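You operate a simulated robot arm through the tools that you are given. There is no shell and no other tool.

Carry out the task below with a simulated robot arm. There is one attempt and no reset: what you move stays moved.

JOB
Run the magnet into the coil and out again to show both kicks.
Fine: coil lever ON first and OFF at the end, carrier at IN, then back at OUT, magnet left in its cradle, zero knob left alone. Where these are worked on the way, their far stop is far enough and under half their travel is too little: coil lever.

The check looks at the end state, three seconds after you hand in, the way a careful person would. Anything else that was tipped, shoved, dropped, spilled or broken makes it a failure.

ROBOT AND FRAMES
A 7-joint arm with a two-finger gripper, fixed in place. Base frame: the origin is on the floor under the middle of its stand, x ahead of it, y to its left, z up. Units: m, rad, N and s.
With the tool pointing down near the work surface it reaches from about 0.34 to 0.72 m from the base axis. Its first joint turns from -1.152 to 1.152 rad. Payload 2.45 kg.
The tool frame sits at the grasp point between the pads (the TCP): z along the fingers, y along the line on which they close. The tips reach 0.026 m beyond it. The gripper opens to 0.096 m; its body begins 0.069 m behind the TCP.
Orientation is that of the tool frame in the base frame, as a unit quaternion [x, y, z, w]. With the fingers straight down and closing along the base's y, the tool's x points along the base's -x, its y along +y and its z along -z.

CONTROLS
- The arm moves only by the tool move_arm. Its argument "increments" is one flat list of numbers, 7 for each row, row after row: the turn, a rotation vector about the tool's x, y, z in rad, then the shift along the tool's x, y, z in mm, then the opening in per cent of the stroke, from 0 (shut) to 100 (fully open). In form: [wx, wy, wz, dx, dy, dz, gripper, wx, wy, wz, dx, dy, dz, gripper, ...]. A call has 1 to 20 rows; each row shifts and turns the commanded pose from where the row before left it, along the tool's axes as they then stand. Rows are played at 5 a second. More than 0.05 m and 0.15 rad between two rows, or a gripper value outside its range, and nothing of the call is played. Where a pose cannot be reached the arm comes as near as it can. A force on the tool above 60 N (or 10 N above the force at the start of the call, whichever is more), or a blocked arm, ends the call early, and 0.2 s more pass. The fingers move at their own pace (about 0.05 m/s each) and stop on an object; they squeeze with about 43 N. The grip force told is the motor's: it shows also when the fingers shut on nothing. Time passes only in rows, and 0.2 s behind the last, so rows that do not move let the fingers close. It gives the time, the measured TCP pose, the force on the tool (base axes), the opening and the grip force at its end, in the units of the frame above (readings bear some noise), with the torque about the TCP (base axes, N m) and any sound that the robot's microphone picked up.
- Cameras (640 x 400 px; columns grow to the right, rows downward): "scene" is fixed at [0.1758, -0.4056, 1.4204]; the picture's right is [0.64, -0.77, 0.00], its down [-0.46, -0.38, -0.80] and it looks along [0.62, 0.51, -0.60] (base axes); focal length 337 px, centre (320, 200). "wrist" rides on the gripper at [0.082, 0.003, -0.098] in the tool frame; the picture's right is [-0.04, 1.00, 0.00], its down [-0.73, -0.03, -0.68] and it looks along [-0.68, -0.03, 0.73] (tool axes); focal length 256 px, centre (320, 200). There is no depth. A picture from a camera that has moved, and an enlarged one, comes with that camera's place and axes in the base frame and with its lens.
- grab_frame(camera): a new picture of that camera. The clock stands still meanwhile.
- enlarge(camera, box): a new picture of the part [left, top, right, bottom] of that camera's present view, enlarged. The clock stands still meanwhile.
- finish_job(): hands the job in; it is judged then, once.

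Nothing tells you positions but the pictures and the camera data. Unless the task says otherwise, let go and move clear before handing in.

The tools are called by a JSON object that holds its "name" and its "arguments". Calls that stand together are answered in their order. move_arm: Moves the arm, as the interface text tells. Its arguments: {"type":"object","properties":{"increments":{"type":"array","items":{"type":"number"}}},"required":["increments"]} The other tools are called the same way: grab_frame (camera) takes a picture; enlarge (camera, box) takes an enlarged picture of a part of a camera's view; finish_job () hands the job in.

At the start:

```text
clock: 0.0
position: [0.2861, -0.2505, 1.234]
tool_rot: [-0.001, 1.0, 0.0, 0.0]
force: [0.8, -0.6, 0.3]
ft_torque: [0.01, 0.01, -0.04]
width: 0.0961
gripper_force: 0.0
```

scene: 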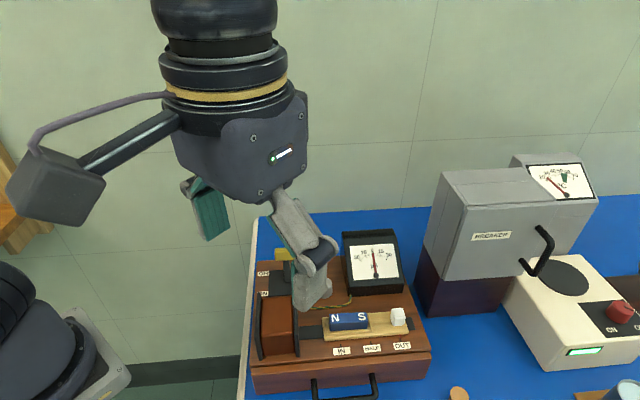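
wrist: 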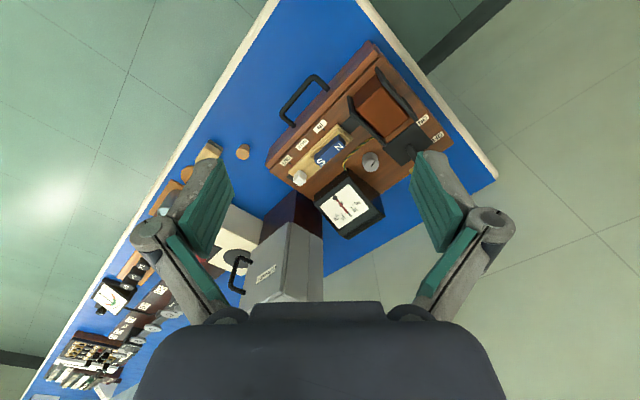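

I see a wooden coil board with a magnet carrier on a track, a lever by the coil and a meter, with other devices to the right. First I look closer to locate the parts.

{"name": "enlarge", "arguments": {"camera": "scene", "box": [240, 220, 440, 400]}}

{"name": "enlarge", "arguments": {"camera": "wrist", "box": [240, 30, 480, 250]}}

```text
2.22 times, centred on (340, 310) of scene
camera zoom: at [0.1758, -0.4056, 1.4204], right [0.64, -0.77, 0.0], down [-0.46, -0.38, -0.8], along [0.62, 0.51, -0.6], focal length 749 px, centre (276, -44)
```

zoom: 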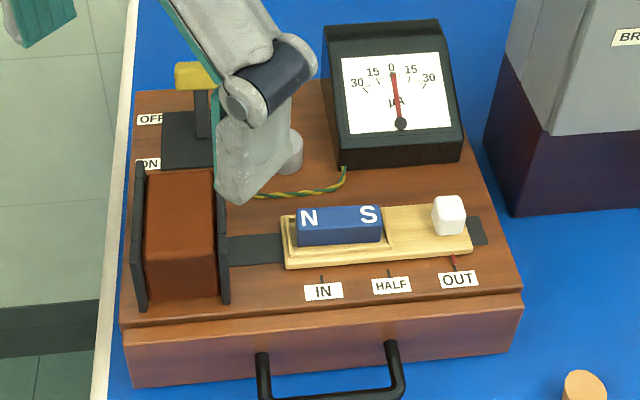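

```text
1.82 times, centred on (360, 140) of wrist
camera zoom: at [0.2044, -0.2477, 1.3305], right [0.04, 1.0, 0.0], down [0.73, -0.03, 0.68], along [0.68, -0.03, -0.73], focal length 465 px, centre (247, 309)
```

zoom: 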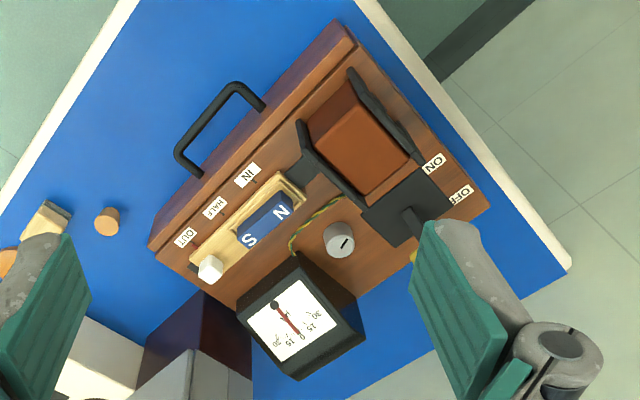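

The board sits around x≈0.44, y≈-0.2, with its top near z≈0.93. Its slide axis runs about 45° between OUT (≈0.473, -0.324) and IN (≈0.407, -0.257). I'll turn the tool 45° in place so the wrist camera looks square across the board and shows the lever.

{"name": "move_arm", "arguments": {"increments": [0, 0, -0.131, 0, 0, 0, 100, 0, 0, -0.131, 0, 0, 0, 100, 0, 0, -0.131, 0, 0, 0, 100, 0, 0, -0.131, 0, 0, 0, 100, 0, 0, -0.131, 0, 0, 0, 100, 0, 0, -0.131, 0, 0, 0, 100, 0, 0, 0, 0, 0, 0, 100]}}

{"name": "grab_frame", "arguments": {"camera": "wrist"}}

{"name": "grab_frame", "arguments": {"camera": "scene"}}

```text
clock: 1.6
position: [0.2853, -0.25, 1.2326]
tool_rot: [-0.383, 0.924, 0.0, 0.0]
force: [0.0, -0.2, 0.3]
ft_torque: [-0.01, 0.02, -0.01]
width: 0.096
gripper_force: 0.1
```

```text
taken
camera wrist: at [0.2259, -0.3065, 1.3305], right [-0.68, 0.73, 0.0], down [0.54, 0.5, 0.68], along [0.5, 0.46, -0.73], focal length 256 px, centre (320, 200)
```

wrist: 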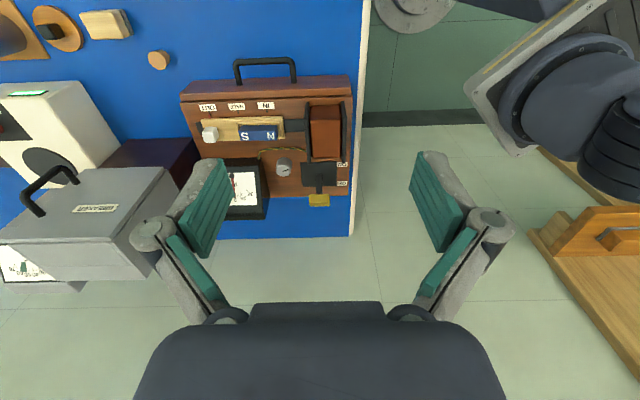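

```text
taken
```

scene: 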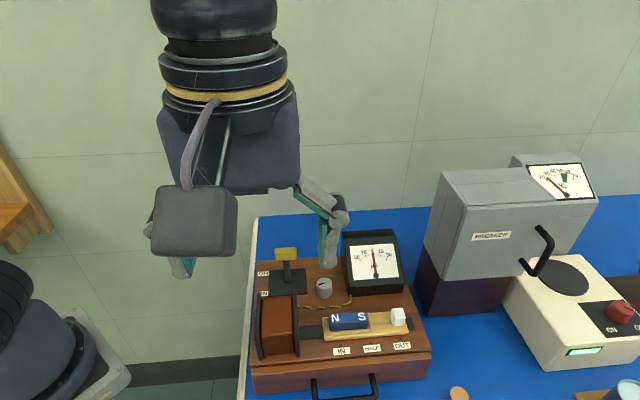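

{"name": "enlarge", "arguments": {"camera": "wrist", "box": [180, 50, 380, 250]}}

{"name": "enlarge", "arguments": {"camera": "scene", "box": [240, 230, 350, 370]}}

{"name": "enlarge", "arguments": {"camera": "wrist", "box": [280, 140, 370, 220]}}

```text
2.00 times, centred on (280, 150) of wrist
camera zoom: at [0.2259, -0.3065, 1.3305], right [-0.68, 0.73, 0.0], down [0.54, 0.5, 0.68], along [0.5, 0.46, -0.73], focal length 512 px, centre (400, 300)
```

zoom: 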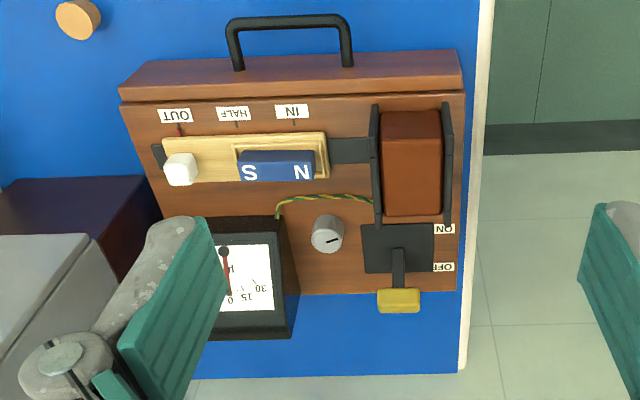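

```text
2.86 times, centred on (295, 300) of scene
camera zoom: at [0.1758, -0.4056, 1.4204], right [0.64, -0.77, 0.0], down [-0.46, -0.38, -0.8], along [0.62, 0.51, -0.6], focal length 963 px, centre (391, -86)
```

zoom: 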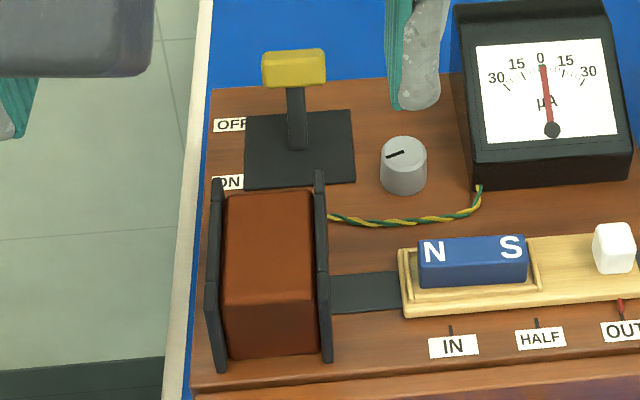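

```text
5.00 times, centred on (325, 180) of wrist
camera zoom: at [0.2259, -0.3065, 1.3305], right [-0.68, 0.73, 0.0], down [0.54, 0.5, 0.68], along [0.5, 0.46, -0.73], focal length 1280 px, centre (295, 300)
```

zoom: 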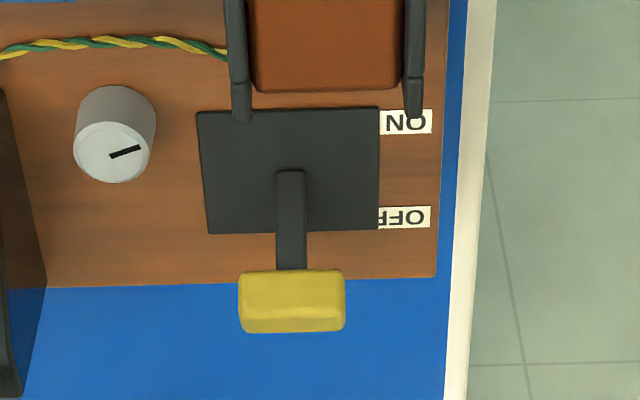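

The lever is a yellow T-handle at about (0.463, -0.091, 0.986), pivoting on the black plate near (0.448, -0.104) and leaning to OFF. The zero knob is about 6 cm to one side of it. Next I hover above the handle with the fingers open along the bar to refine this.

{"name": "move_arm", "arguments": {"increments": [0, 0, 0, -29.8, -1.7, 19.1, 100, 0, 0, 0, -29.8, -1.7, 19.1, 100, 0, 0, 0, -29.8, -1.7, 19.1, 100, 0, 0, 0, -29.8, -1.7, 19.1, 100, 0, 0, 0, -29.8, -1.7, 19.1, 100, 0, 0, 0, -29.8, -1.7, 19.1, 80, 0, 0, 0, -29.8, -1.7, 19.1, 70, 0, 0, 0, -29.8, -1.7, 19.1, 70, 0, 0, 0, 0, 0, 0, 70]}}

{"name": "grab_frame", "arguments": {"camera": "wrist"}}

{"name": "grab_frame", "arguments": {"camera": "scene"}}

```text
clock: 3.6
position: [0.4646, -0.0916, 1.0811]
tool_rot: [-0.384, 0.923, 0.0, 0.0]
force: [-0.8, 0.1, 0.1]
ft_torque: [0.02, 0.02, 0.03]
width: 0.0673
gripper_force: 0.1
```

```text
taken
camera wrist: at [0.4048, -0.147, 1.1776], right [-0.68, 0.73, 0.0], down [0.54, 0.5, 0.68], along [0.5, 0.46, -0.73], focal length 256 px, centre (320, 200)
```

wrist: 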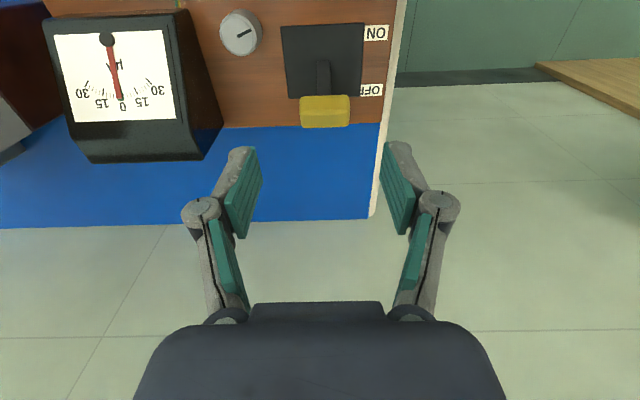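

```text
taken
```

scene: 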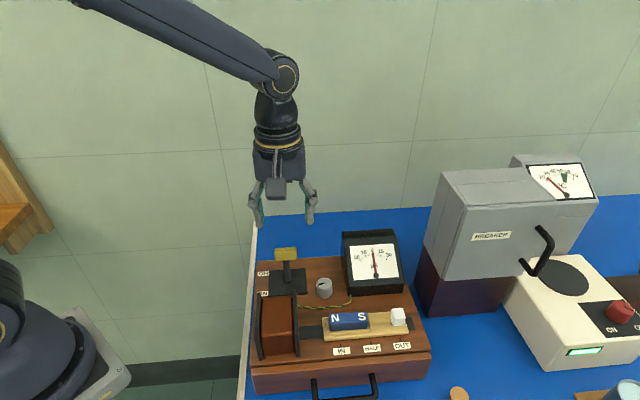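

The handle sits almost under the gripper. I enlarge both views to measure its size and height before descending.

{"name": "enlarge", "arguments": {"camera": "wrist", "box": [270, 10, 400, 140]}}

{"name": "enlarge", "arguments": {"camera": "scene", "box": [245, 170, 335, 310]}}

```text
3.08 times, centred on (335, 75) of wrist
camera zoom: at [0.4048, -0.147, 1.1776], right [-0.68, 0.73, 0.0], down [0.54, 0.5, 0.68], along [0.5, 0.46, -0.73], focal length 788 px, centre (274, 585)
```

zoom: 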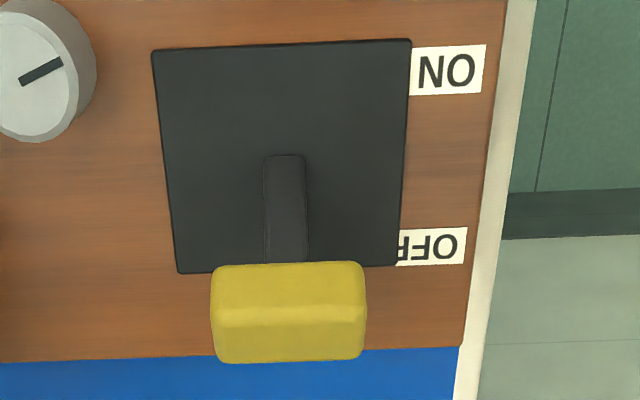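

```text
2.86 times, centred on (290, 240) of scene
camera zoom: at [0.1758, -0.4056, 1.4204], right [0.64, -0.77, 0.0], down [-0.46, -0.38, -0.8], along [0.62, 0.51, -0.6], focal length 963 px, centre (406, 86)
```

zoom: 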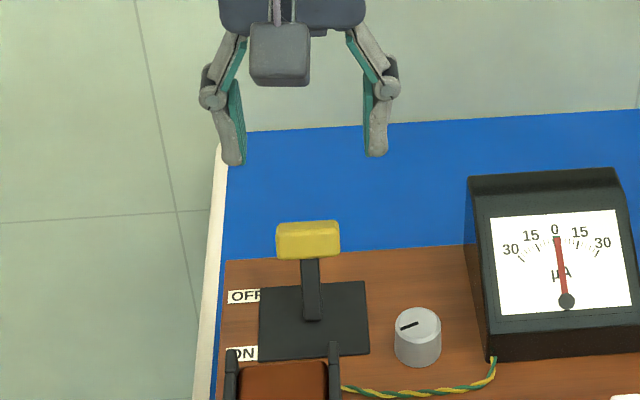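

The handle is about 40 mm long, centred roughly 3 mm in +y and 5.5 mm forward of the tool axis, at z≈0.982. I descend around its ends now, leaving the fingers open.

{"name": "move_arm", "arguments": {"increments": [0, 0, 0, -5.5, 3, 20, 70, 0, 0, 0, 0, 0, 25, 70, 0, 0, 0, 0, 0, 20, 70, 0, 0, 0, 0, 0, 14, 70, 0, 0, 0, 0, 0, 8, 70, 0, 0, 0, 0, 0, 0, 70]}}

{"name": "grab_frame", "arguments": {"camera": "wrist"}}

{"name": "enlarge", "arguments": {"camera": "scene", "box": [245, 200, 345, 320]}}

```text
clock: 5.0
position: [0.466, -0.085, 0.9916]
tool_rot: [-0.383, 0.924, 0.001, 0.0]
force: [-0.6, 0.0, 0.2]
ft_torque: [0.04, -0.01, -0.02]
width: 0.0673
gripper_force: 0.0
```

```text
taken
camera wrist: at [0.4056, -0.1411, 1.0901], right [-0.68, 0.73, 0.0], down [0.54, 0.5, 0.68], along [0.5, 0.46, -0.73], focal length 256 px, centre (320, 200)
```

wrist: 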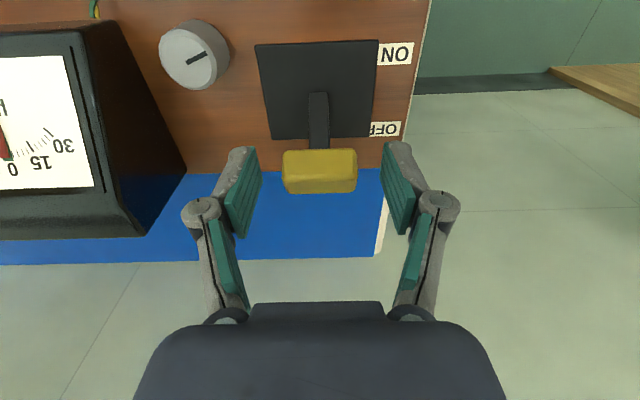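

```text
3.33 times, centred on (295, 260) of scene
camera zoom: at [0.1758, -0.4056, 1.4204], right [0.64, -0.77, 0.0], down [-0.46, -0.38, -0.8], along [0.62, 0.51, -0.6], focal length 1123 px, centre (403, 0)
```

zoom: 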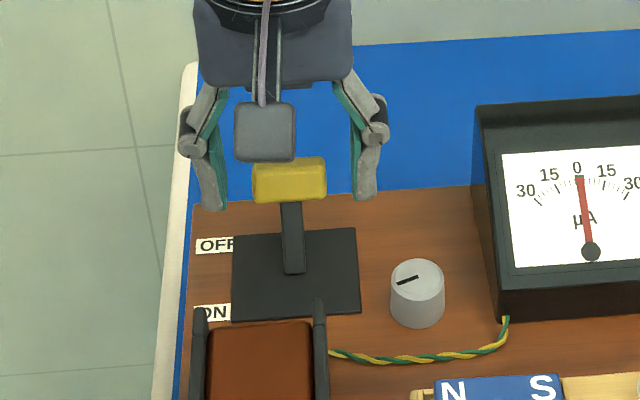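

The handle is centred between the pads, about 10 mm past the grasp point. I close on the ends of the bar.

{"name": "move_arm", "arguments": {"increments": [0, 0, 0, 0, 0, 0, 45, 0, 0, 0, 0, 0, 0, 38, 0, 0, 0, 0, 0, 0, 30, 0, 0, 0, 0, 0, 0, 30]}}

{"name": "grab_frame", "arguments": {"camera": "wrist"}}

```text
clock: 6.0
position: [0.4651, -0.0852, 0.9928]
tool_rot: [-0.383, 0.924, 0.0, 0.0]
force: [-0.8, -0.9, -1.2]
ft_torque: [-0.01, -0.07, -0.07]
width: 0.0401
gripper_force: 45.1
```

```text
taken
camera wrist: at [0.4056, -0.1412, 1.0903], right [-0.68, 0.73, 0.0], down [0.54, 0.5, 0.68], along [0.5, 0.46, -0.73], focal length 256 px, centre (320, 200)
```

wrist: 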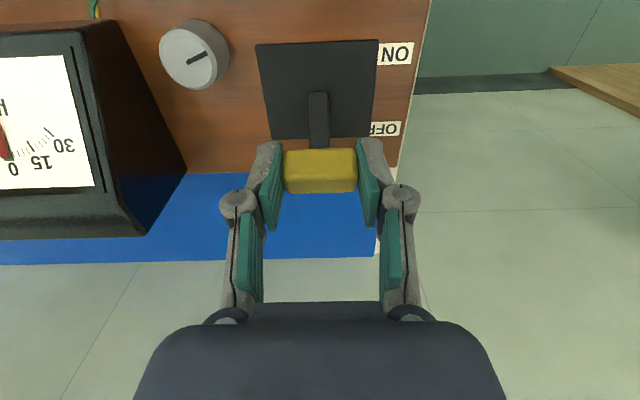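

The handle is held at 40 mm with no side load. I now draw it over its arc toward ON, going gently at first.

{"name": "move_arm", "arguments": {"increments": [0, 0, 0, 4, 0, -1.4, 30, 0, 0, 0, 4, 0, -1.1, 30, 0, 0, 0, 4, 0, -0.7, 30, 0, 0, 0, 4, 0, -0.4, 30]}}

{"name": "grab_frame", "arguments": {"camera": "wrist"}}

```text
clock: 7.0
position: [0.4567, -0.0954, 0.9982]
tool_rot: [-0.383, 0.924, 0.0, 0.002]
force: [14.8, 20.7, 2.8]
ft_torque: [1.24, -1.1, -0.27]
width: 0.04
gripper_force: 45.6
```

```text
taken
camera wrist: at [0.3955, -0.1512, 1.0947], right [-0.68, 0.73, 0.0], down [0.54, 0.5, 0.68], along [0.5, 0.46, -0.73], focal length 256 px, centre (320, 200)
```

wrist: 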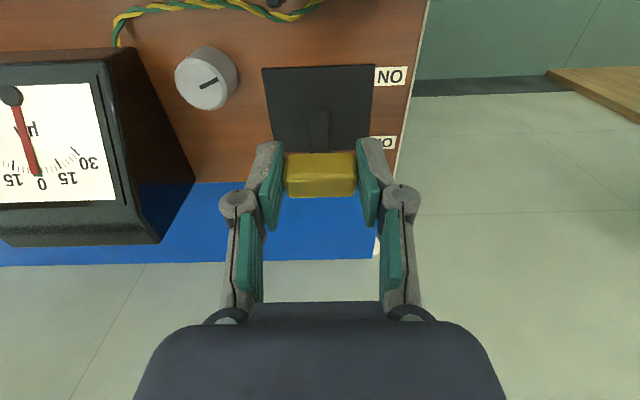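

The lever follows with about 25 N of resistance and is now nearly upright. I keep going over the top.

{"name": "move_arm", "arguments": {"increments": [0, 0, 0, 4, 0, 0, 30, 0, 0, 0, 4, 0, 0.2, 30, 0, 0, 0, 4, 0, 0.6, 30, 0, 0, 0, 4, 0, 0.9, 30]}}

{"name": "grab_frame", "arguments": {"camera": "wrist"}}

```text
clock: 8.0
position: [0.444, -0.1067, 0.9952]
tool_rot: [-0.383, 0.924, 0.0, 0.001]
force: [15.2, 18.8, 8.6]
ft_torque: [1.28, -1.1, -0.05]
width: 0.04
gripper_force: 44.9
```

```text
taken
camera wrist: at [0.3838, -0.1631, 1.0927], right [-0.68, 0.73, 0.0], down [0.54, 0.5, 0.68], along [0.5, 0.46, -0.73], focal length 256 px, centre (320, 200)
```

wrist: 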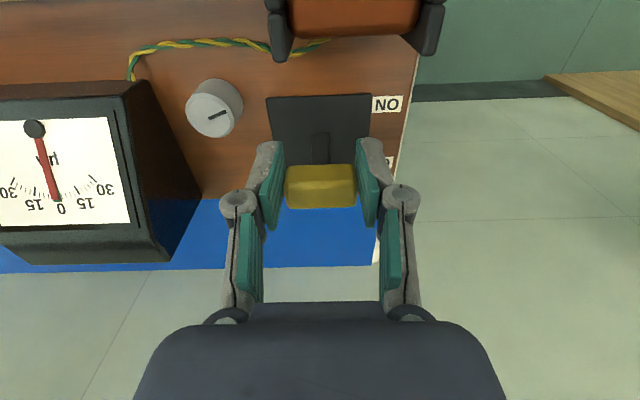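

The resistance is steady (friction) and the lever is now past upright. I carry on toward the ON stop.

{"name": "move_arm", "arguments": {"increments": [0, 0, 0, 4, 0, 1.2, 30, 0, 0, 0, 4, 0, 1.5, 30, 0, 0, 0, 4, 0, 1.8, 30]}}

{"name": "grab_frame", "arguments": {"camera": "wrist"}}

{"name": "enlarge", "arguments": {"camera": "scene", "box": [245, 200, 345, 320]}}

```text
clock: 8.8
position: [0.4337, -0.1177, 0.9907]
tool_rot: [-0.382, 0.924, 0.0, -0.002]
force: [1.9, 0.0, 3.5]
ft_torque: [0.28, 0.13, -0.14]
width: 0.0396
gripper_force: 29.8
```

```text
taken
camera wrist: at [0.3733, -0.1736, 1.0881], right [-0.68, 0.74, 0.0], down [0.54, 0.5, 0.68], along [0.5, 0.46, -0.74], focal length 256 px, centre (320, 200)
```

wrist: 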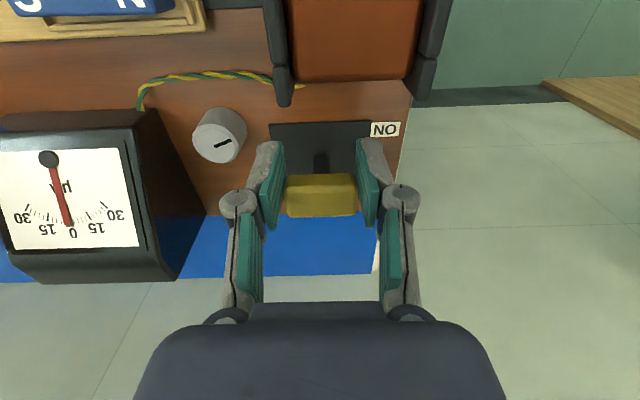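

```text
3.33 times, centred on (295, 260) of scene
camera zoom: at [0.1758, -0.4057, 1.4204], right [0.64, -0.77, 0.0], down [-0.46, -0.38, -0.8], along [0.62, 0.51, -0.6], focal length 1123 px, centre (403, 0)
```

zoom: 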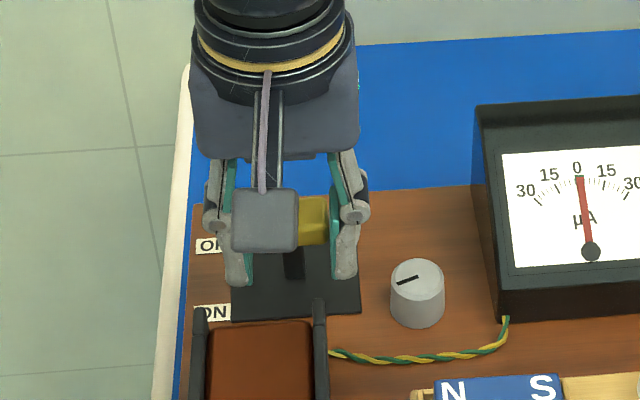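

The load dropped to nearly nothing, so I check whether the lever reached ON or slipped in the pads.

{"name": "enlarge", "arguments": {"camera": "wrist", "box": [240, 100, 420, 240]}}

{"name": "enlarge", "arguments": {"camera": "scene", "box": [255, 235, 315, 300]}}

```text
2.86 times, centred on (330, 170) of wrist
camera zoom: at [0.3733, -0.1736, 1.0881], right [-0.68, 0.74, 0.0], down [0.54, 0.5, 0.68], along [0.5, 0.46, -0.74], focal length 731 px, centre (291, 286)
```

zoom: 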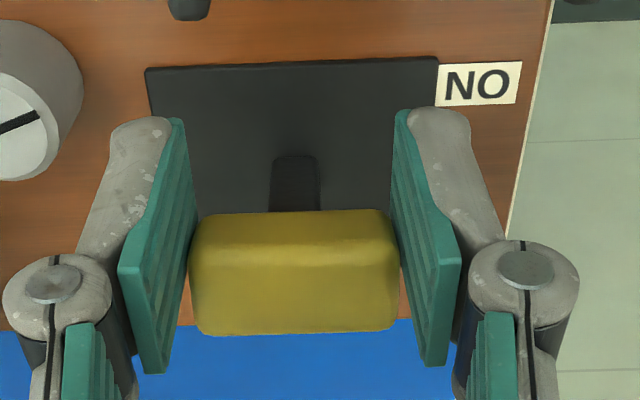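

```text
6.15 times, centred on (285, 268) of scene
camera zoom: at [0.1758, -0.4057, 1.4204], right [0.64, -0.77, 0.0], down [-0.46, -0.38, -0.8], along [0.62, 0.51, -0.6], focal length 2074 px, centre (535, -215)
```

zoom: 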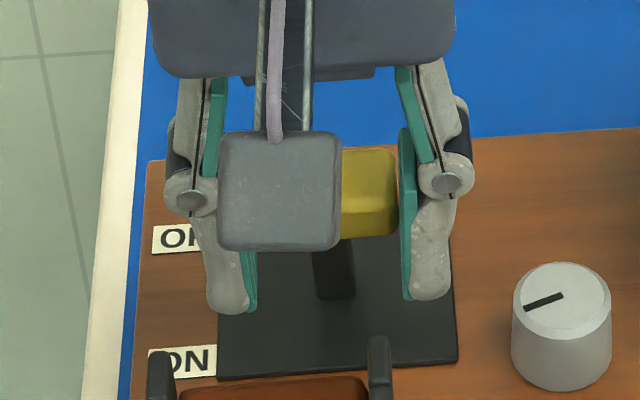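

The lever has moved past upright but not clearly to the ON stop, and the bar has slid about 12 mm back in the pads, which suggests they were twisting it. I'll let go a little, lift, go behind the bar with shut fingers and push it home instead.

{"name": "move_arm", "arguments": {"increments": [0, 0, 0, 0, 0, 0, 54, 0, 0, 0, 0, 0, 0, 54, 0, 0, 0, 0, 0, -15, 54, 0, 0, 0, 0, 0, -20, 54, 0, 0, 0, 0, 0, -20, 54, 0, 0, 0, 0, 0, 0, 54]}}

{"name": "grab_frame", "arguments": {"camera": "wrist"}}

{"name": "enlarge", "arguments": {"camera": "scene", "box": [245, 200, 345, 320]}}

```text
clock: 10.2
position: [0.4353, -0.116, 1.0481]
tool_rot: [-0.384, 0.923, 0.0, 0.0]
force: [0.3, 0.4, -0.1]
ft_torque: [-0.02, 0.02, -0.02]
width: 0.0519
gripper_force: 0.1
```

```text
taken
camera wrist: at [0.3746, -0.1716, 1.1434], right [-0.68, 0.73, 0.0], down [0.54, 0.5, 0.68], along [0.5, 0.46, -0.73], focal length 256 px, centre (320, 200)
```

wrist: 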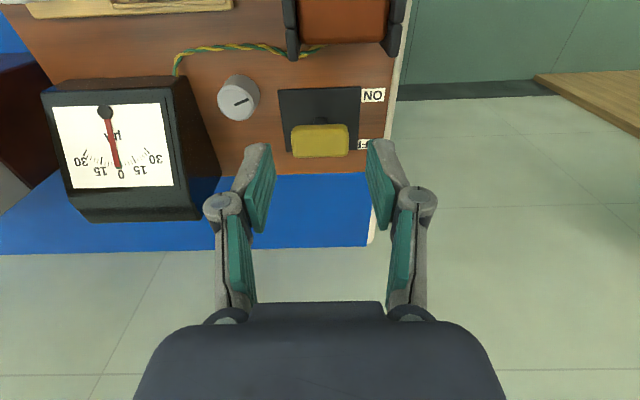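

```text
3.33 times, centred on (295, 260) of scene
camera zoom: at [0.1758, -0.4056, 1.4204], right [0.64, -0.77, 0.0], down [-0.46, -0.38, -0.8], along [0.62, 0.51, -0.6], focal length 1123 px, centre (403, 0)
```

zoom: 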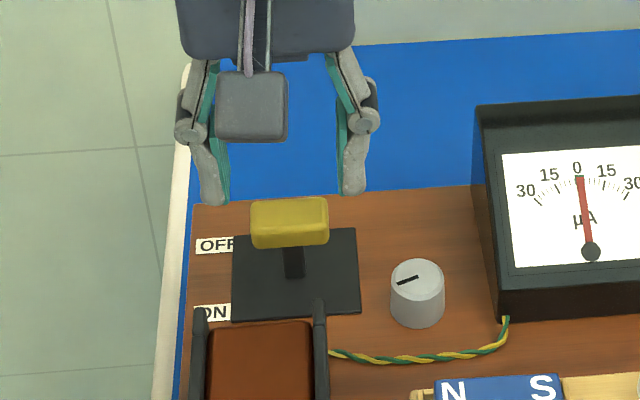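

The bar now sits at about (0.444, -0.109, 0.982), roughly 31 mm from where it started. I check the lean more closely before pushing.

{"name": "enlarge", "arguments": {"camera": "wrist", "box": [265, 70, 405, 180]}}

{"name": "enlarge", "arguments": {"camera": "scene", "box": [255, 245, 315, 300]}}

```text
3.64 times, centred on (335, 125) of wrist
camera zoom: at [0.3746, -0.1716, 1.1434], right [-0.68, 0.73, 0.0], down [0.54, 0.5, 0.68], along [0.5, 0.46, -0.73], focal length 931 px, centre (266, 473)
```

zoom: 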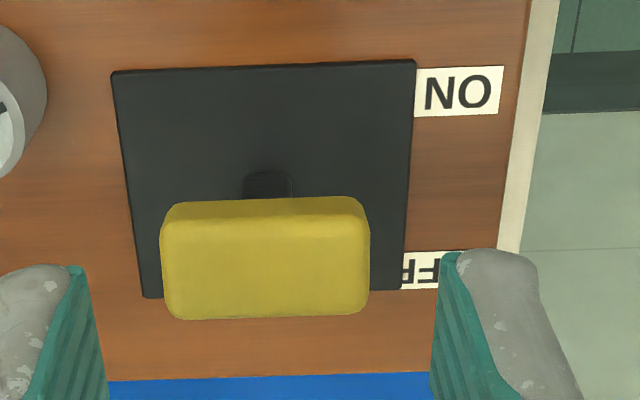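

```text
7.27 times, centred on (285, 272) of scene
camera zoom: at [0.1758, -0.4056, 1.4204], right [0.64, -0.77, 0.0], down [-0.46, -0.38, -0.8], along [0.62, 0.51, -0.6], focal length 2451 px, centre (574, -327)
```

zoom: 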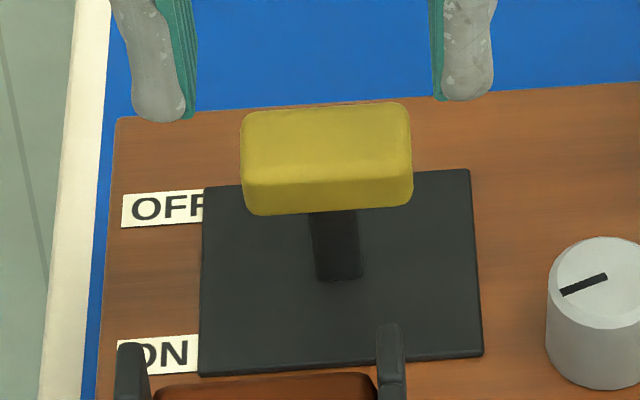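

By the estimates the lever may be only about 10° past upright. A push from behind with shut fingers will settle it: I go behind the bar, close, and lower to its height.

{"name": "move_arm", "arguments": {"increments": [0, 0, 0, -23, 0, 0, 54, 0, 0, 0, -24, 0, 0, 30, 0, 0, 0, 0, 0, 0, 0, 0, 0, 0, 0, 0, 0, 0, 0, 0, 0, 0, 0, 0, 0, 0, 0, 0, 0, 0, 20, 0, 0, 0, 0, 0, 0, 20, 0, 0, 0, 0, 0, 0, 12, 0, 0, 0, 0, 0, 0, 0, 0]}}

{"name": "grab_frame", "arguments": {"camera": "wrist"}}

{"name": "enlarge", "arguments": {"camera": "scene", "box": [245, 200, 345, 320]}}

```text
clock: 12.2
position: [0.4682, -0.0828, 0.9935]
tool_rot: [-0.383, 0.924, -0.001, 0.0]
force: [0.6, 0.2, -0.2]
ft_torque: [-0.01, 0.0, -0.03]
width: 0.0001
gripper_force: 28.4
```

```text
taken
camera wrist: at [0.408, -0.139, 1.0909], right [-0.68, 0.73, 0.0], down [0.54, 0.5, 0.68], along [0.5, 0.46, -0.73], focal length 256 px, centre (320, 200)
```

wrist: 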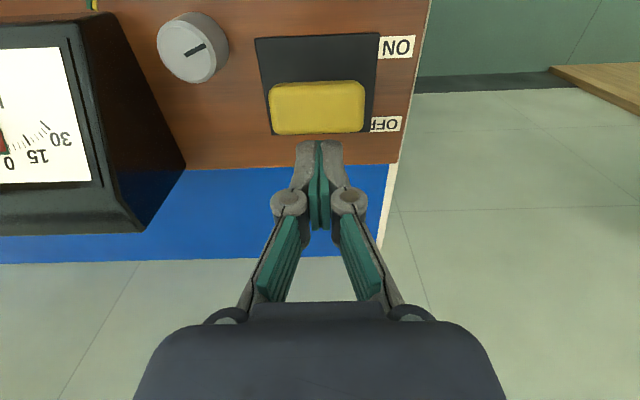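

```text
3.33 times, centred on (295, 260) of scene
camera zoom: at [0.1758, -0.4056, 1.4204], right [0.64, -0.77, 0.0], down [-0.46, -0.38, -0.8], along [0.62, 0.51, -0.6], focal length 1123 px, centre (403, 0)
```

zoom: 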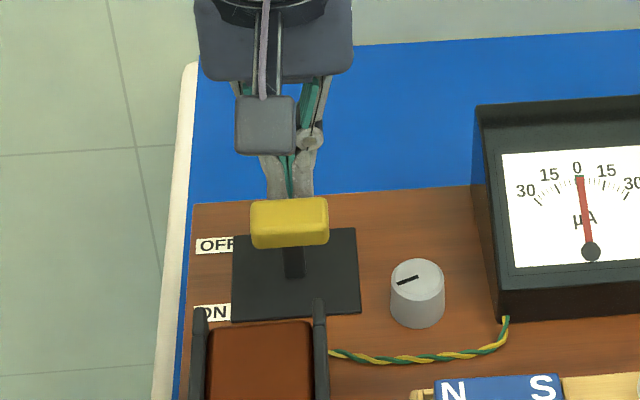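

The shut fingers are now behind the bar at its height. I push toward ON in small steps and watch the force.

{"name": "move_arm", "arguments": {"increments": [0, 0, 0, 4, 0, 0, 0, 0, 0, 0, 4, 0, 0, 0, 0, 0, 0, 4, 0, 0, 0, 0, 0, 0, 4, 0, 0, 0]}}

{"name": "move_arm", "arguments": {"increments": [0, 0, 0, 3, 0, 0, 0, 0, 0, 0, 3, 0, 0, 0]}}

{"name": "grab_frame", "arguments": {"camera": "wrist"}}

```text
clock: 13.2
position: [0.4592, -0.0939, 0.9956]
tool_rot: [-0.384, 0.923, 0.001, 0.0]
force: [-0.4, -0.6, 0.2]
ft_torque: [0.02, 0.0, -0.02]
width: 0.0
gripper_force: 28.6
```

```text
clock: 13.8
position: [0.4545, -0.0964, 0.9934]
tool_rot: [-0.385, 0.923, 0.001, 0.001]
force: [10.7, 10.9, -6.2]
ft_torque: [0.29, -0.26, -0.04]
width: 0.0059
gripper_force: 29.0
```

```text
taken
camera wrist: at [0.394, -0.1531, 1.0907], right [-0.68, 0.73, 0.0], down [0.54, 0.5, 0.68], along [0.5, 0.46, -0.73], focal length 256 px, centre (320, 200)
```

wrist: 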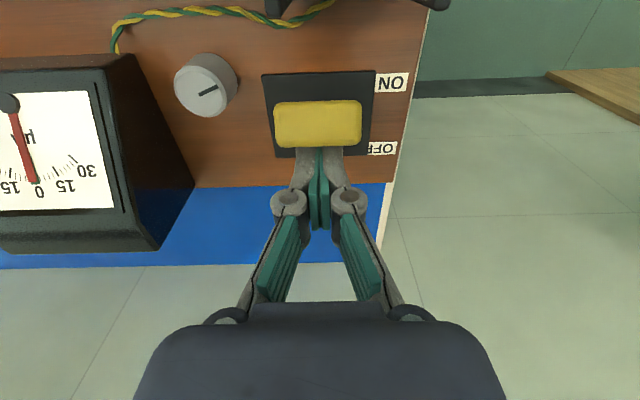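

There is contact with about 15 N. I push on a little at a time to see whether the lever moves or is already on its stop.

{"name": "move_arm", "arguments": {"increments": [0, 0, 0, 2, 0, 0, 0, 0, 0, 0, 2, 0, 0, 0]}}

{"name": "enlarge", "arguments": {"camera": "wrist", "box": [240, 60, 420, 240]}}

{"name": "enlarge", "arguments": {"camera": "scene", "box": [245, 200, 345, 320]}}

```text
clock: 14.4
position: [0.4545, -0.0978, 0.9931]
tool_rot: [-0.386, 0.923, 0.0, 0.005]
force: [32.3, 31.8, -19.5]
ft_torque: [0.93, -0.88, -0.11]
width: 0.006
gripper_force: 28.4
```

```text
2.22 times, centred on (330, 150) of wrist
camera zoom: at [0.3934, -0.1536, 1.0905], right [-0.68, 0.73, 0.0], down [0.53, 0.5, 0.69], along [0.5, 0.47, -0.73], focal length 569 px, centre (298, 311)
```

zoom: 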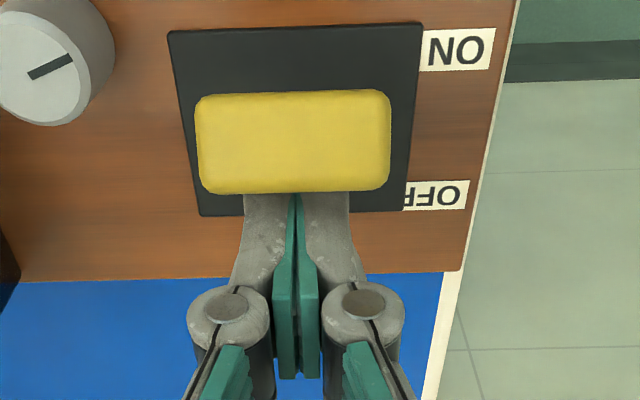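

```text
3.33 times, centred on (295, 260) of scene
camera zoom: at [0.1771, -0.4048, 1.4205], right [0.64, -0.77, 0.0], down [-0.46, -0.38, -0.8], along [0.62, 0.51, -0.6], focal length 1123 px, centre (403, 0)
```

zoom: 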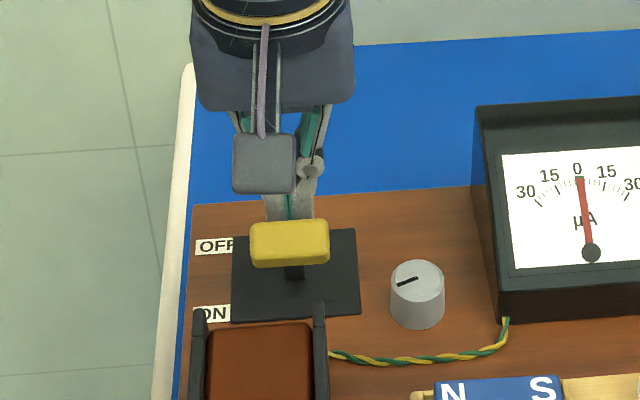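

The lever moved about 15 mm further and then the force climbed steeply to 45 N with no more motion, so it's on the ON stop. I back off, rise, and check that it stays.

{"name": "move_arm", "arguments": {"increments": [0, 0, 0, -5, 0, 0, 0, 0, 0, 0, -10, 0, 0, 0, 0, 0, 0, -10, 0, 0, 0, 0, 0, 0, 0, 0, -30, 0, 0, 0, 0, 0, 0, -40, 0, 0, 0, 0, 0, 0, 0, 0]}}

{"name": "enlarge", "arguments": {"camera": "wrist", "box": [200, 0, 440, 180]}}

{"name": "enlarge", "arguments": {"camera": "scene", "box": [245, 220, 435, 370]}}

```text
clock: 15.8
position: [0.468, -0.0821, 1.0651]
tool_rot: [-0.384, 0.923, 0.0, 0.0]
force: [-0.4, -0.2, 0.4]
ft_torque: [0.01, 0.01, -0.02]
width: 0.0001
gripper_force: 29.0
```

```text
2.22 times, centred on (320, 90) of wrist
camera zoom: at [0.4075, -0.139, 1.1617], right [-0.68, 0.73, 0.0], down [0.54, 0.5, 0.68], along [0.5, 0.46, -0.73], focal length 569 px, centre (320, 444)
```

zoom: 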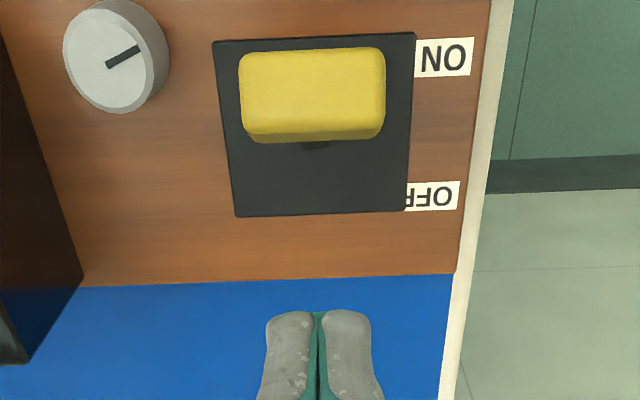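

```text
2.67 times, centred on (340, 295) of scene
camera zoom: at [0.1758, -0.4056, 1.4204], right [0.64, -0.77, 0.0], down [-0.46, -0.38, -0.8], along [0.62, 0.51, -0.6], focal length 899 px, centre (267, -53)
```

zoom: 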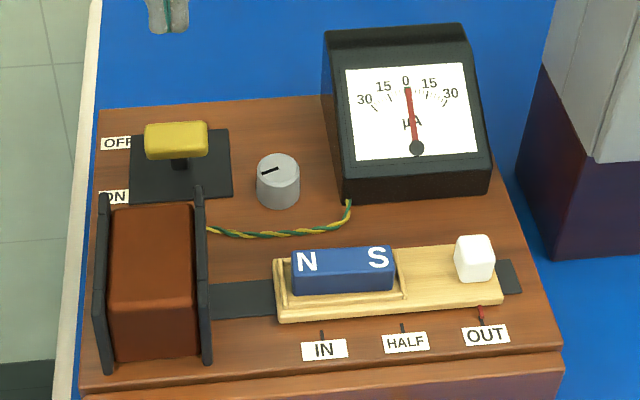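

The lever rests at ON and the meter reads zero. Next is the white knob of the carrier at about (0.497, -0.300, 0.953): I rise clear of the meter, move over and hover there.

{"name": "move_arm", "arguments": {"increments": [0, 0, 0, 0, 0, -27, 0, 0, 0, 0, 0, 0, -28, 20, 0, 0, 0, 22.1, -29.1, 0, 42, 0, 0, 0, 22.1, -29.1, 0, 42, 0, 0, 0, 22.1, -29.1, 0, 42, 0, 0, 0, 22.1, -29.1, 0, 42, 0, 0, 0, 22.1, -29.1, 0, 42, 0, 0, 0, 22.1, -29.1, 0, 42, 0, 0, 0, 0, 0, 20, 42, 0, 0, 0, 0, 0, 20, 42, 0, 0, 0, 0, 0, 0, 42]}}

{"name": "grab_frame", "arguments": {"camera": "wrist"}}

{"name": "enlarge", "arguments": {"camera": "scene", "box": [295, 180, 445, 370]}}

```text
clock: 18.2
position: [0.4981, -0.3018, 1.078]
tool_rot: [-0.383, 0.924, 0.0, 0.0]
force: [0.2, 0.0, -0.4]
ft_torque: [0.01, 0.03, 0.01]
width: 0.0404
gripper_force: 0.1
```

```text
taken
camera wrist: at [0.4368, -0.3574, 1.1759], right [-0.68, 0.73, 0.0], down [0.54, 0.5, 0.68], along [0.5, 0.46, -0.73], focal length 256 px, centre (320, 200)
```

wrist: 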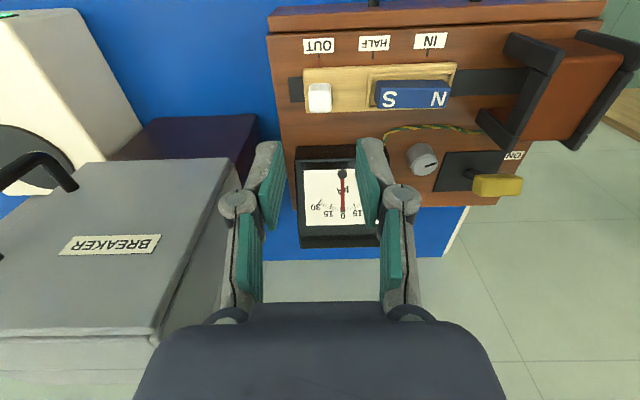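

```text
2.11 times, centred on (370, 275) of scene
camera zoom: at [0.1758, -0.4056, 1.4204], right [0.64, -0.77, 0.0], down [-0.46, -0.38, -0.8], along [0.62, 0.51, -0.6], focal length 710 px, centre (215, 42)
```

zoom: 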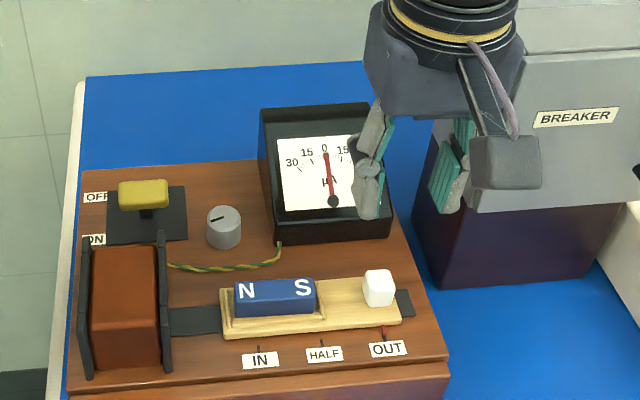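

The knob is in view ahead of the fingers, but the breaker box stands close on the right-hand side. I'd better measure it before descending.

{"name": "enlarge", "arguments": {"camera": "scene", "box": [380, 140, 640, 340]}}

{"name": "enlarge", "arguments": {"camera": "wrist", "box": [0, 0, 340, 260]}}

```text
2.00 times, centred on (510, 240) of scene
camera zoom: at [0.1758, -0.4056, 1.4204], right [0.64, -0.77, 0.0], down [-0.46, -0.38, -0.8], along [0.62, 0.51, -0.6], focal length 674 px, centre (-60, 120)
```

zoom: 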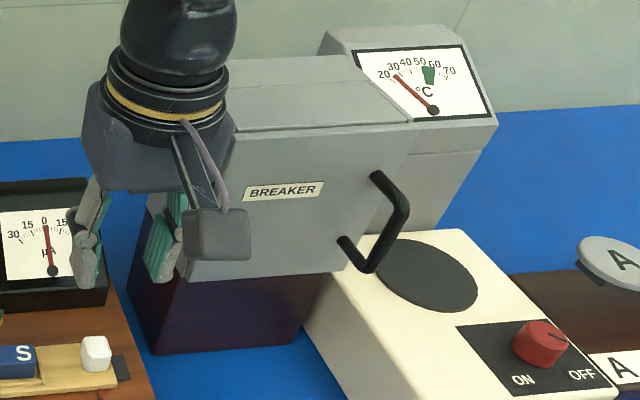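

```text
1.54 times, centred on (170, 130) of wrist
camera zoom: at [0.4368, -0.3574, 1.1759], right [-0.68, 0.73, 0.0], down [0.54, 0.5, 0.68], along [0.5, 0.46, -0.73], focal length 394 px, centre (551, 308)
```

zoom: 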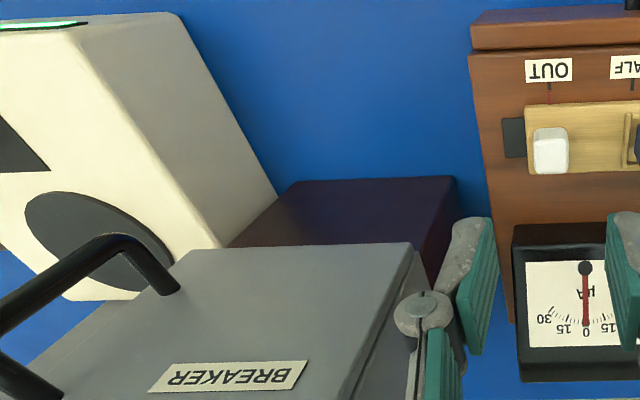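

The breaker face corner is about (0.618, -0.320, 0.94), roughly 10 cm to the side and 7 cm behind the knob, so there's room. I look closely at the knob to set the grip.

{"name": "enlarge", "arguments": {"camera": "wrist", "box": [270, 30, 470, 150]}}

{"name": "enlarge", "arguments": {"camera": "scene", "box": [335, 290, 425, 360]}}

```text
3.20 times, centred on (370, 90) of wrist
camera zoom: at [0.4368, -0.3574, 1.1759], right [-0.68, 0.73, 0.0], down [0.54, 0.5, 0.68], along [0.5, 0.46, -0.73], focal length 819 px, centre (160, 552)
```

zoom: 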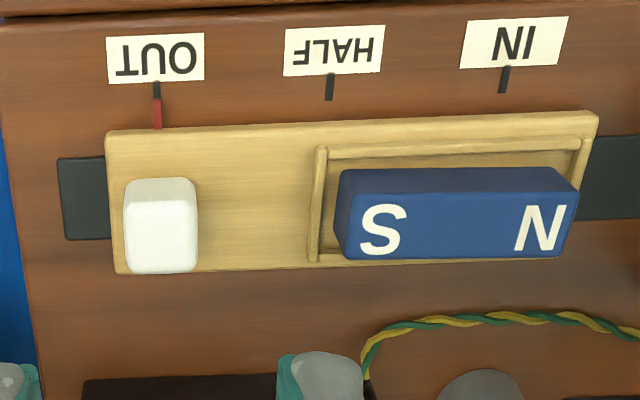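

```text
5.71 times, centred on (380, 325) of scene
camera zoom: at [0.1758, -0.4056, 1.4204], right [0.64, -0.77, 0.0], down [-0.46, -0.38, -0.8], along [0.62, 0.51, -0.6], focal length 1926 px, centre (-23, -514)
```

zoom: 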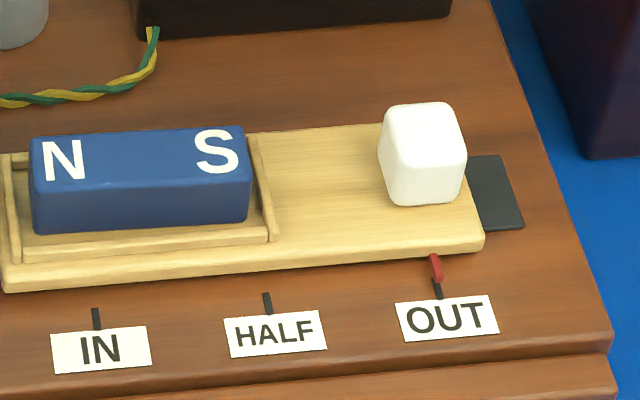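

The knob is about a 20 mm cube centred near (0.500, -0.299), top about z≈0.96. There are 30 mm between it and the cradle wall for the finger, and IN is about 92 mm away along my tool's +y. I descend partway with a 40 mm opening.

{"name": "move_arm", "arguments": {"increments": [0, 0, 0, -4, 0, 30, 42, 0, 0, 0, 0, 0, 30, 42, 0, 0, 0, 0, 0, 22, 42, 0, 0, 0, 0, 0, 10, 42, 0, 0, 0, 0, 0, 0, 42]}}

{"name": "grab_frame", "arguments": {"camera": "wrist"}}

{"name": "enlarge", "arguments": {"camera": "scene", "box": [315, 240, 445, 360]}}

```text
clock: 19.4
position: [0.4999, -0.2984, 0.9864]
tool_rot: [-0.383, 0.924, 0.0, 0.0]
force: [0.0, -0.4, 0.0]
ft_torque: [0.02, 0.02, 0.0]
width: 0.0405
gripper_force: 0.1
```

```text
taken
camera wrist: at [0.4394, -0.3548, 1.0838], right [-0.68, 0.73, 0.0], down [0.54, 0.5, 0.68], along [0.5, 0.46, -0.73], focal length 256 px, centre (320, 200)
```

wrist: 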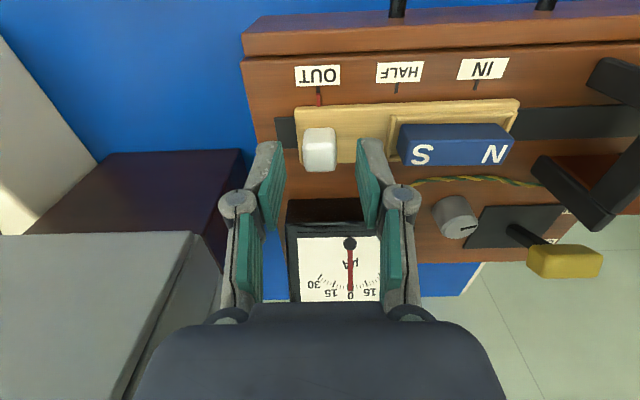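

```text
3.33 times, centred on (380, 300) of scene
camera zoom: at [0.1758, -0.4056, 1.4204], right [0.64, -0.77, 0.0], down [-0.46, -0.38, -0.8], along [0.62, 0.51, -0.6], focal length 1123 px, centre (120, -133)
```

zoom: 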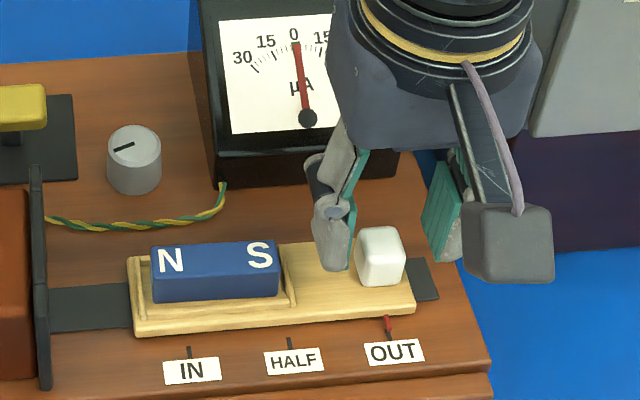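

The tips straddle the knob cleanly, with the knob centre about 30 mm past the grasp point (z≈0.956). I lower 9 mm more and check that the tips stay above the plank.

{"name": "move_arm", "arguments": {"increments": [0, 0, 0, 2, -0.5, 5, 42, 0, 0, 0, 0, 0, 4, 42, 0, 0, 0, 0, 0, 0, 42]}}

{"name": "enlarge", "arguments": {"camera": "wrist", "box": [240, 80, 420, 220]}}

{"name": "enlarge", "arguments": {"camera": "scene", "box": [365, 280, 435, 350]}}

```text
clock: 20.2
position: [0.5003, -0.3015, 0.9784]
tool_rot: [-0.383, 0.924, 0.0, 0.0]
force: [0.5, 0.0, -0.5]
ft_torque: [0.0, 0.03, -0.02]
width: 0.0407
gripper_force: 0.0
```

```text
2.86 times, centred on (330, 150) of wrist
camera zoom: at [0.4386, -0.3564, 1.0751], right [-0.68, 0.73, 0.0], down [0.54, 0.5, 0.68], along [0.5, 0.46, -0.73], focal length 731 px, centre (291, 343)
```

zoom: 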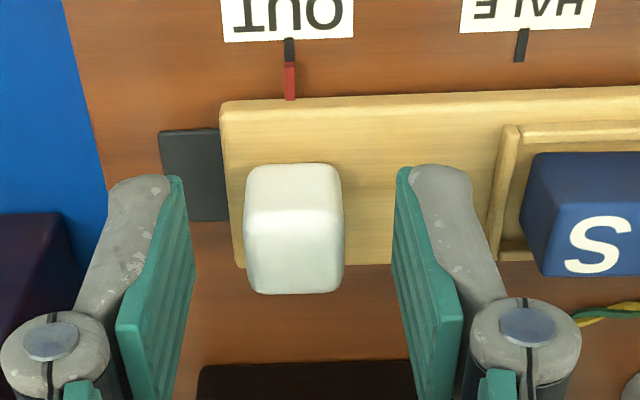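

```text
5.71 times, centred on (400, 315) of scene
camera zoom: at [0.1758, -0.4056, 1.4204], right [0.64, -0.77, 0.0], down [-0.46, -0.38, -0.8], along [0.62, 0.51, -0.6], focal length 1926 px, centre (-137, -457)
```

zoom: 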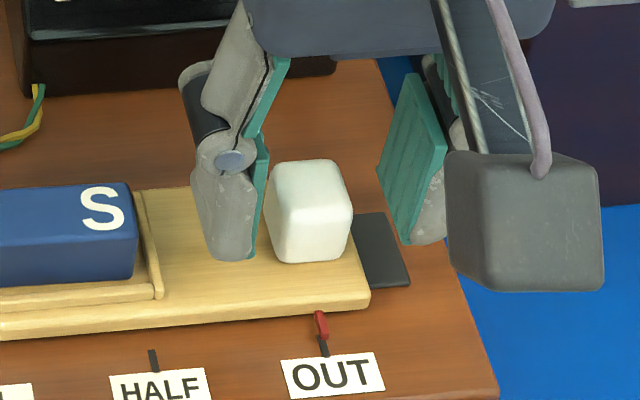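

The tips are level with the lower half of the knob and clear of plank and cradle. I close on the knob.

{"name": "move_arm", "arguments": {"increments": [0, 0, 0, 0, 0, 0, 30, 0, 0, 0, 0, 0, 0, 22, 0, 0, 0, 0, 0, 0, 12, 0, 0, 0, 0, 0, 0, 12, 0, 0, 0, 0, 0, 0, 12]}}

{"name": "enlarge", "arguments": {"camera": "wrist", "box": [240, 80, 420, 220]}}

```text
clock: 21.4
position: [0.4982, -0.3001, 0.9766]
tool_rot: [-0.384, 0.923, 0.001, 0.0]
force: [-3.3, 2.9, 1.0]
ft_torque: [0.06, 0.13, -0.07]
width: 0.02
gripper_force: 44.3
```

```text
2.86 times, centred on (330, 150) of wrist
camera zoom: at [0.4384, -0.3561, 1.075], right [-0.68, 0.73, 0.0], down [0.54, 0.5, 0.68], along [0.5, 0.46, -0.73], focal length 731 px, centre (291, 343)
```

zoom: 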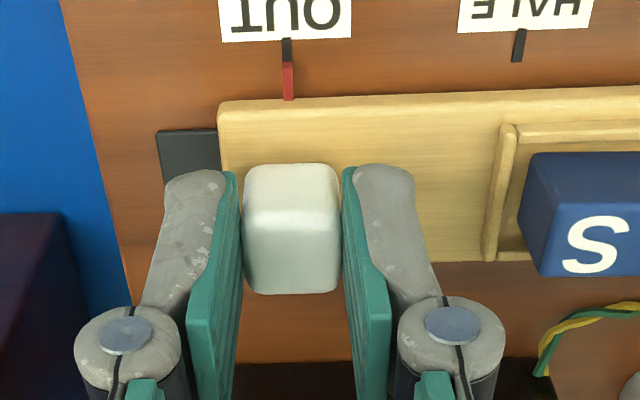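

The knob is held with 20 mm between pads. I now slide the carrier toward IN along the track at a smooth, lively pace, stopping just short.

{"name": "move_arm", "arguments": {"increments": [0, 0, 0, 0, 6, 0, 12, 0, 0, 0, 0, 14, 0, 12, 0, 0, 0, 0, 20, 0, 12, 0, 0, 0, 0, 22, 0, 12, 0, 0, 0, 0, 16, 0, 12, 0, 0, 0, 0, 10, 0, 12]}}

{"name": "grab_frame", "arguments": {"camera": "wrist"}}

{"name": "enlarge", "arguments": {"camera": "scene", "box": [245, 220, 435, 370]}}

```text
clock: 22.8
position: [0.4364, -0.2366, 0.9782]
tool_rot: [-0.383, 0.924, 0.001, 0.001]
force: [2.4, 1.5, -5.7]
ft_torque: [0.58, -0.42, -0.12]
width: 0.0196
gripper_force: 44.6
```

```text
taken
camera wrist: at [0.3758, -0.2936, 1.075], right [-0.68, 0.73, 0.0], down [0.54, 0.5, 0.68], along [0.5, 0.46, -0.73], focal length 256 px, centre (320, 200)
```

wrist: 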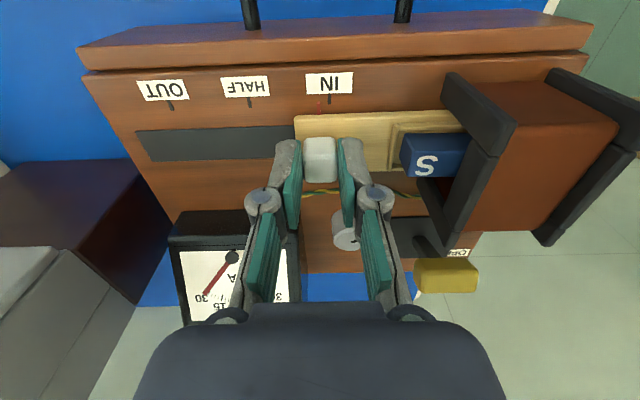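

```text
2.67 times, centred on (340, 295) of scene
camera zoom: at [0.176, -0.4057, 1.4204], right [0.64, -0.77, 0.0], down [-0.46, -0.38, -0.8], along [0.62, 0.51, -0.6], focal length 899 px, centre (267, -53)
```

zoom: 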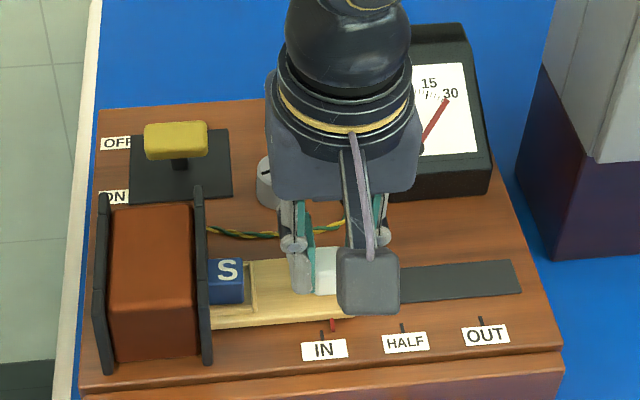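

The needle kicked to about 30 and the magnet is going into the coil. I check how far the red pointer is from the IN mark.

{"name": "enlarge", "arguments": {"camera": "wrist", "box": [260, 60, 400, 170]}}

{"name": "enlarge", "arguments": {"camera": "scene", "box": [320, 320, 400, 365]}}

```text
3.64 times, centred on (330, 115) of wrist
camera zoom: at [0.3758, -0.2936, 1.075], right [-0.68, 0.73, 0.0], down [0.54, 0.5, 0.68], along [0.5, 0.46, -0.73], focal length 931 px, centre (284, 509)
```

zoom: 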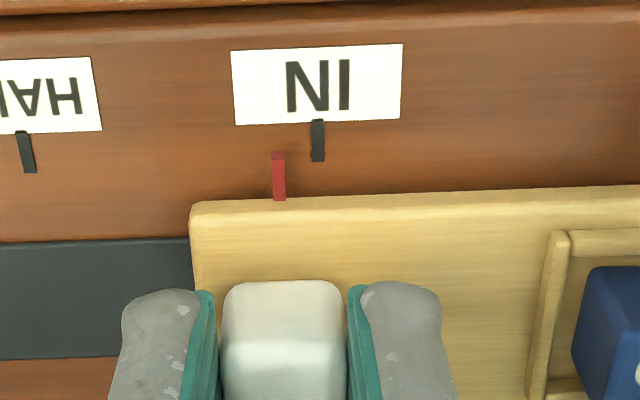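

```text
8.00 times, centred on (360, 342) of scene
camera zoom: at [0.176, -0.4057, 1.4204], right [0.64, -0.77, 0.0], down [-0.46, -0.38, -0.8], along [0.62, 0.51, -0.6], focal length 2696 px, centre (0, -940)
```

zoom: 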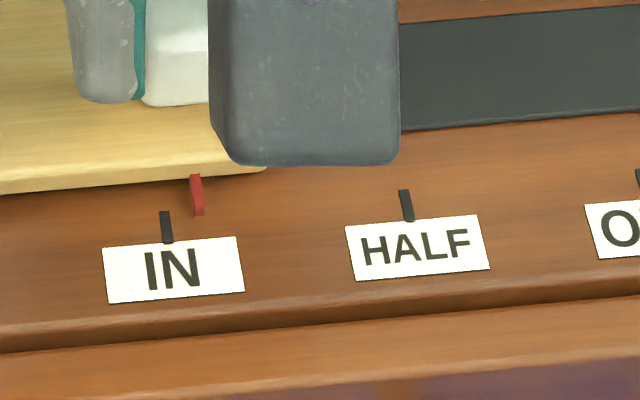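

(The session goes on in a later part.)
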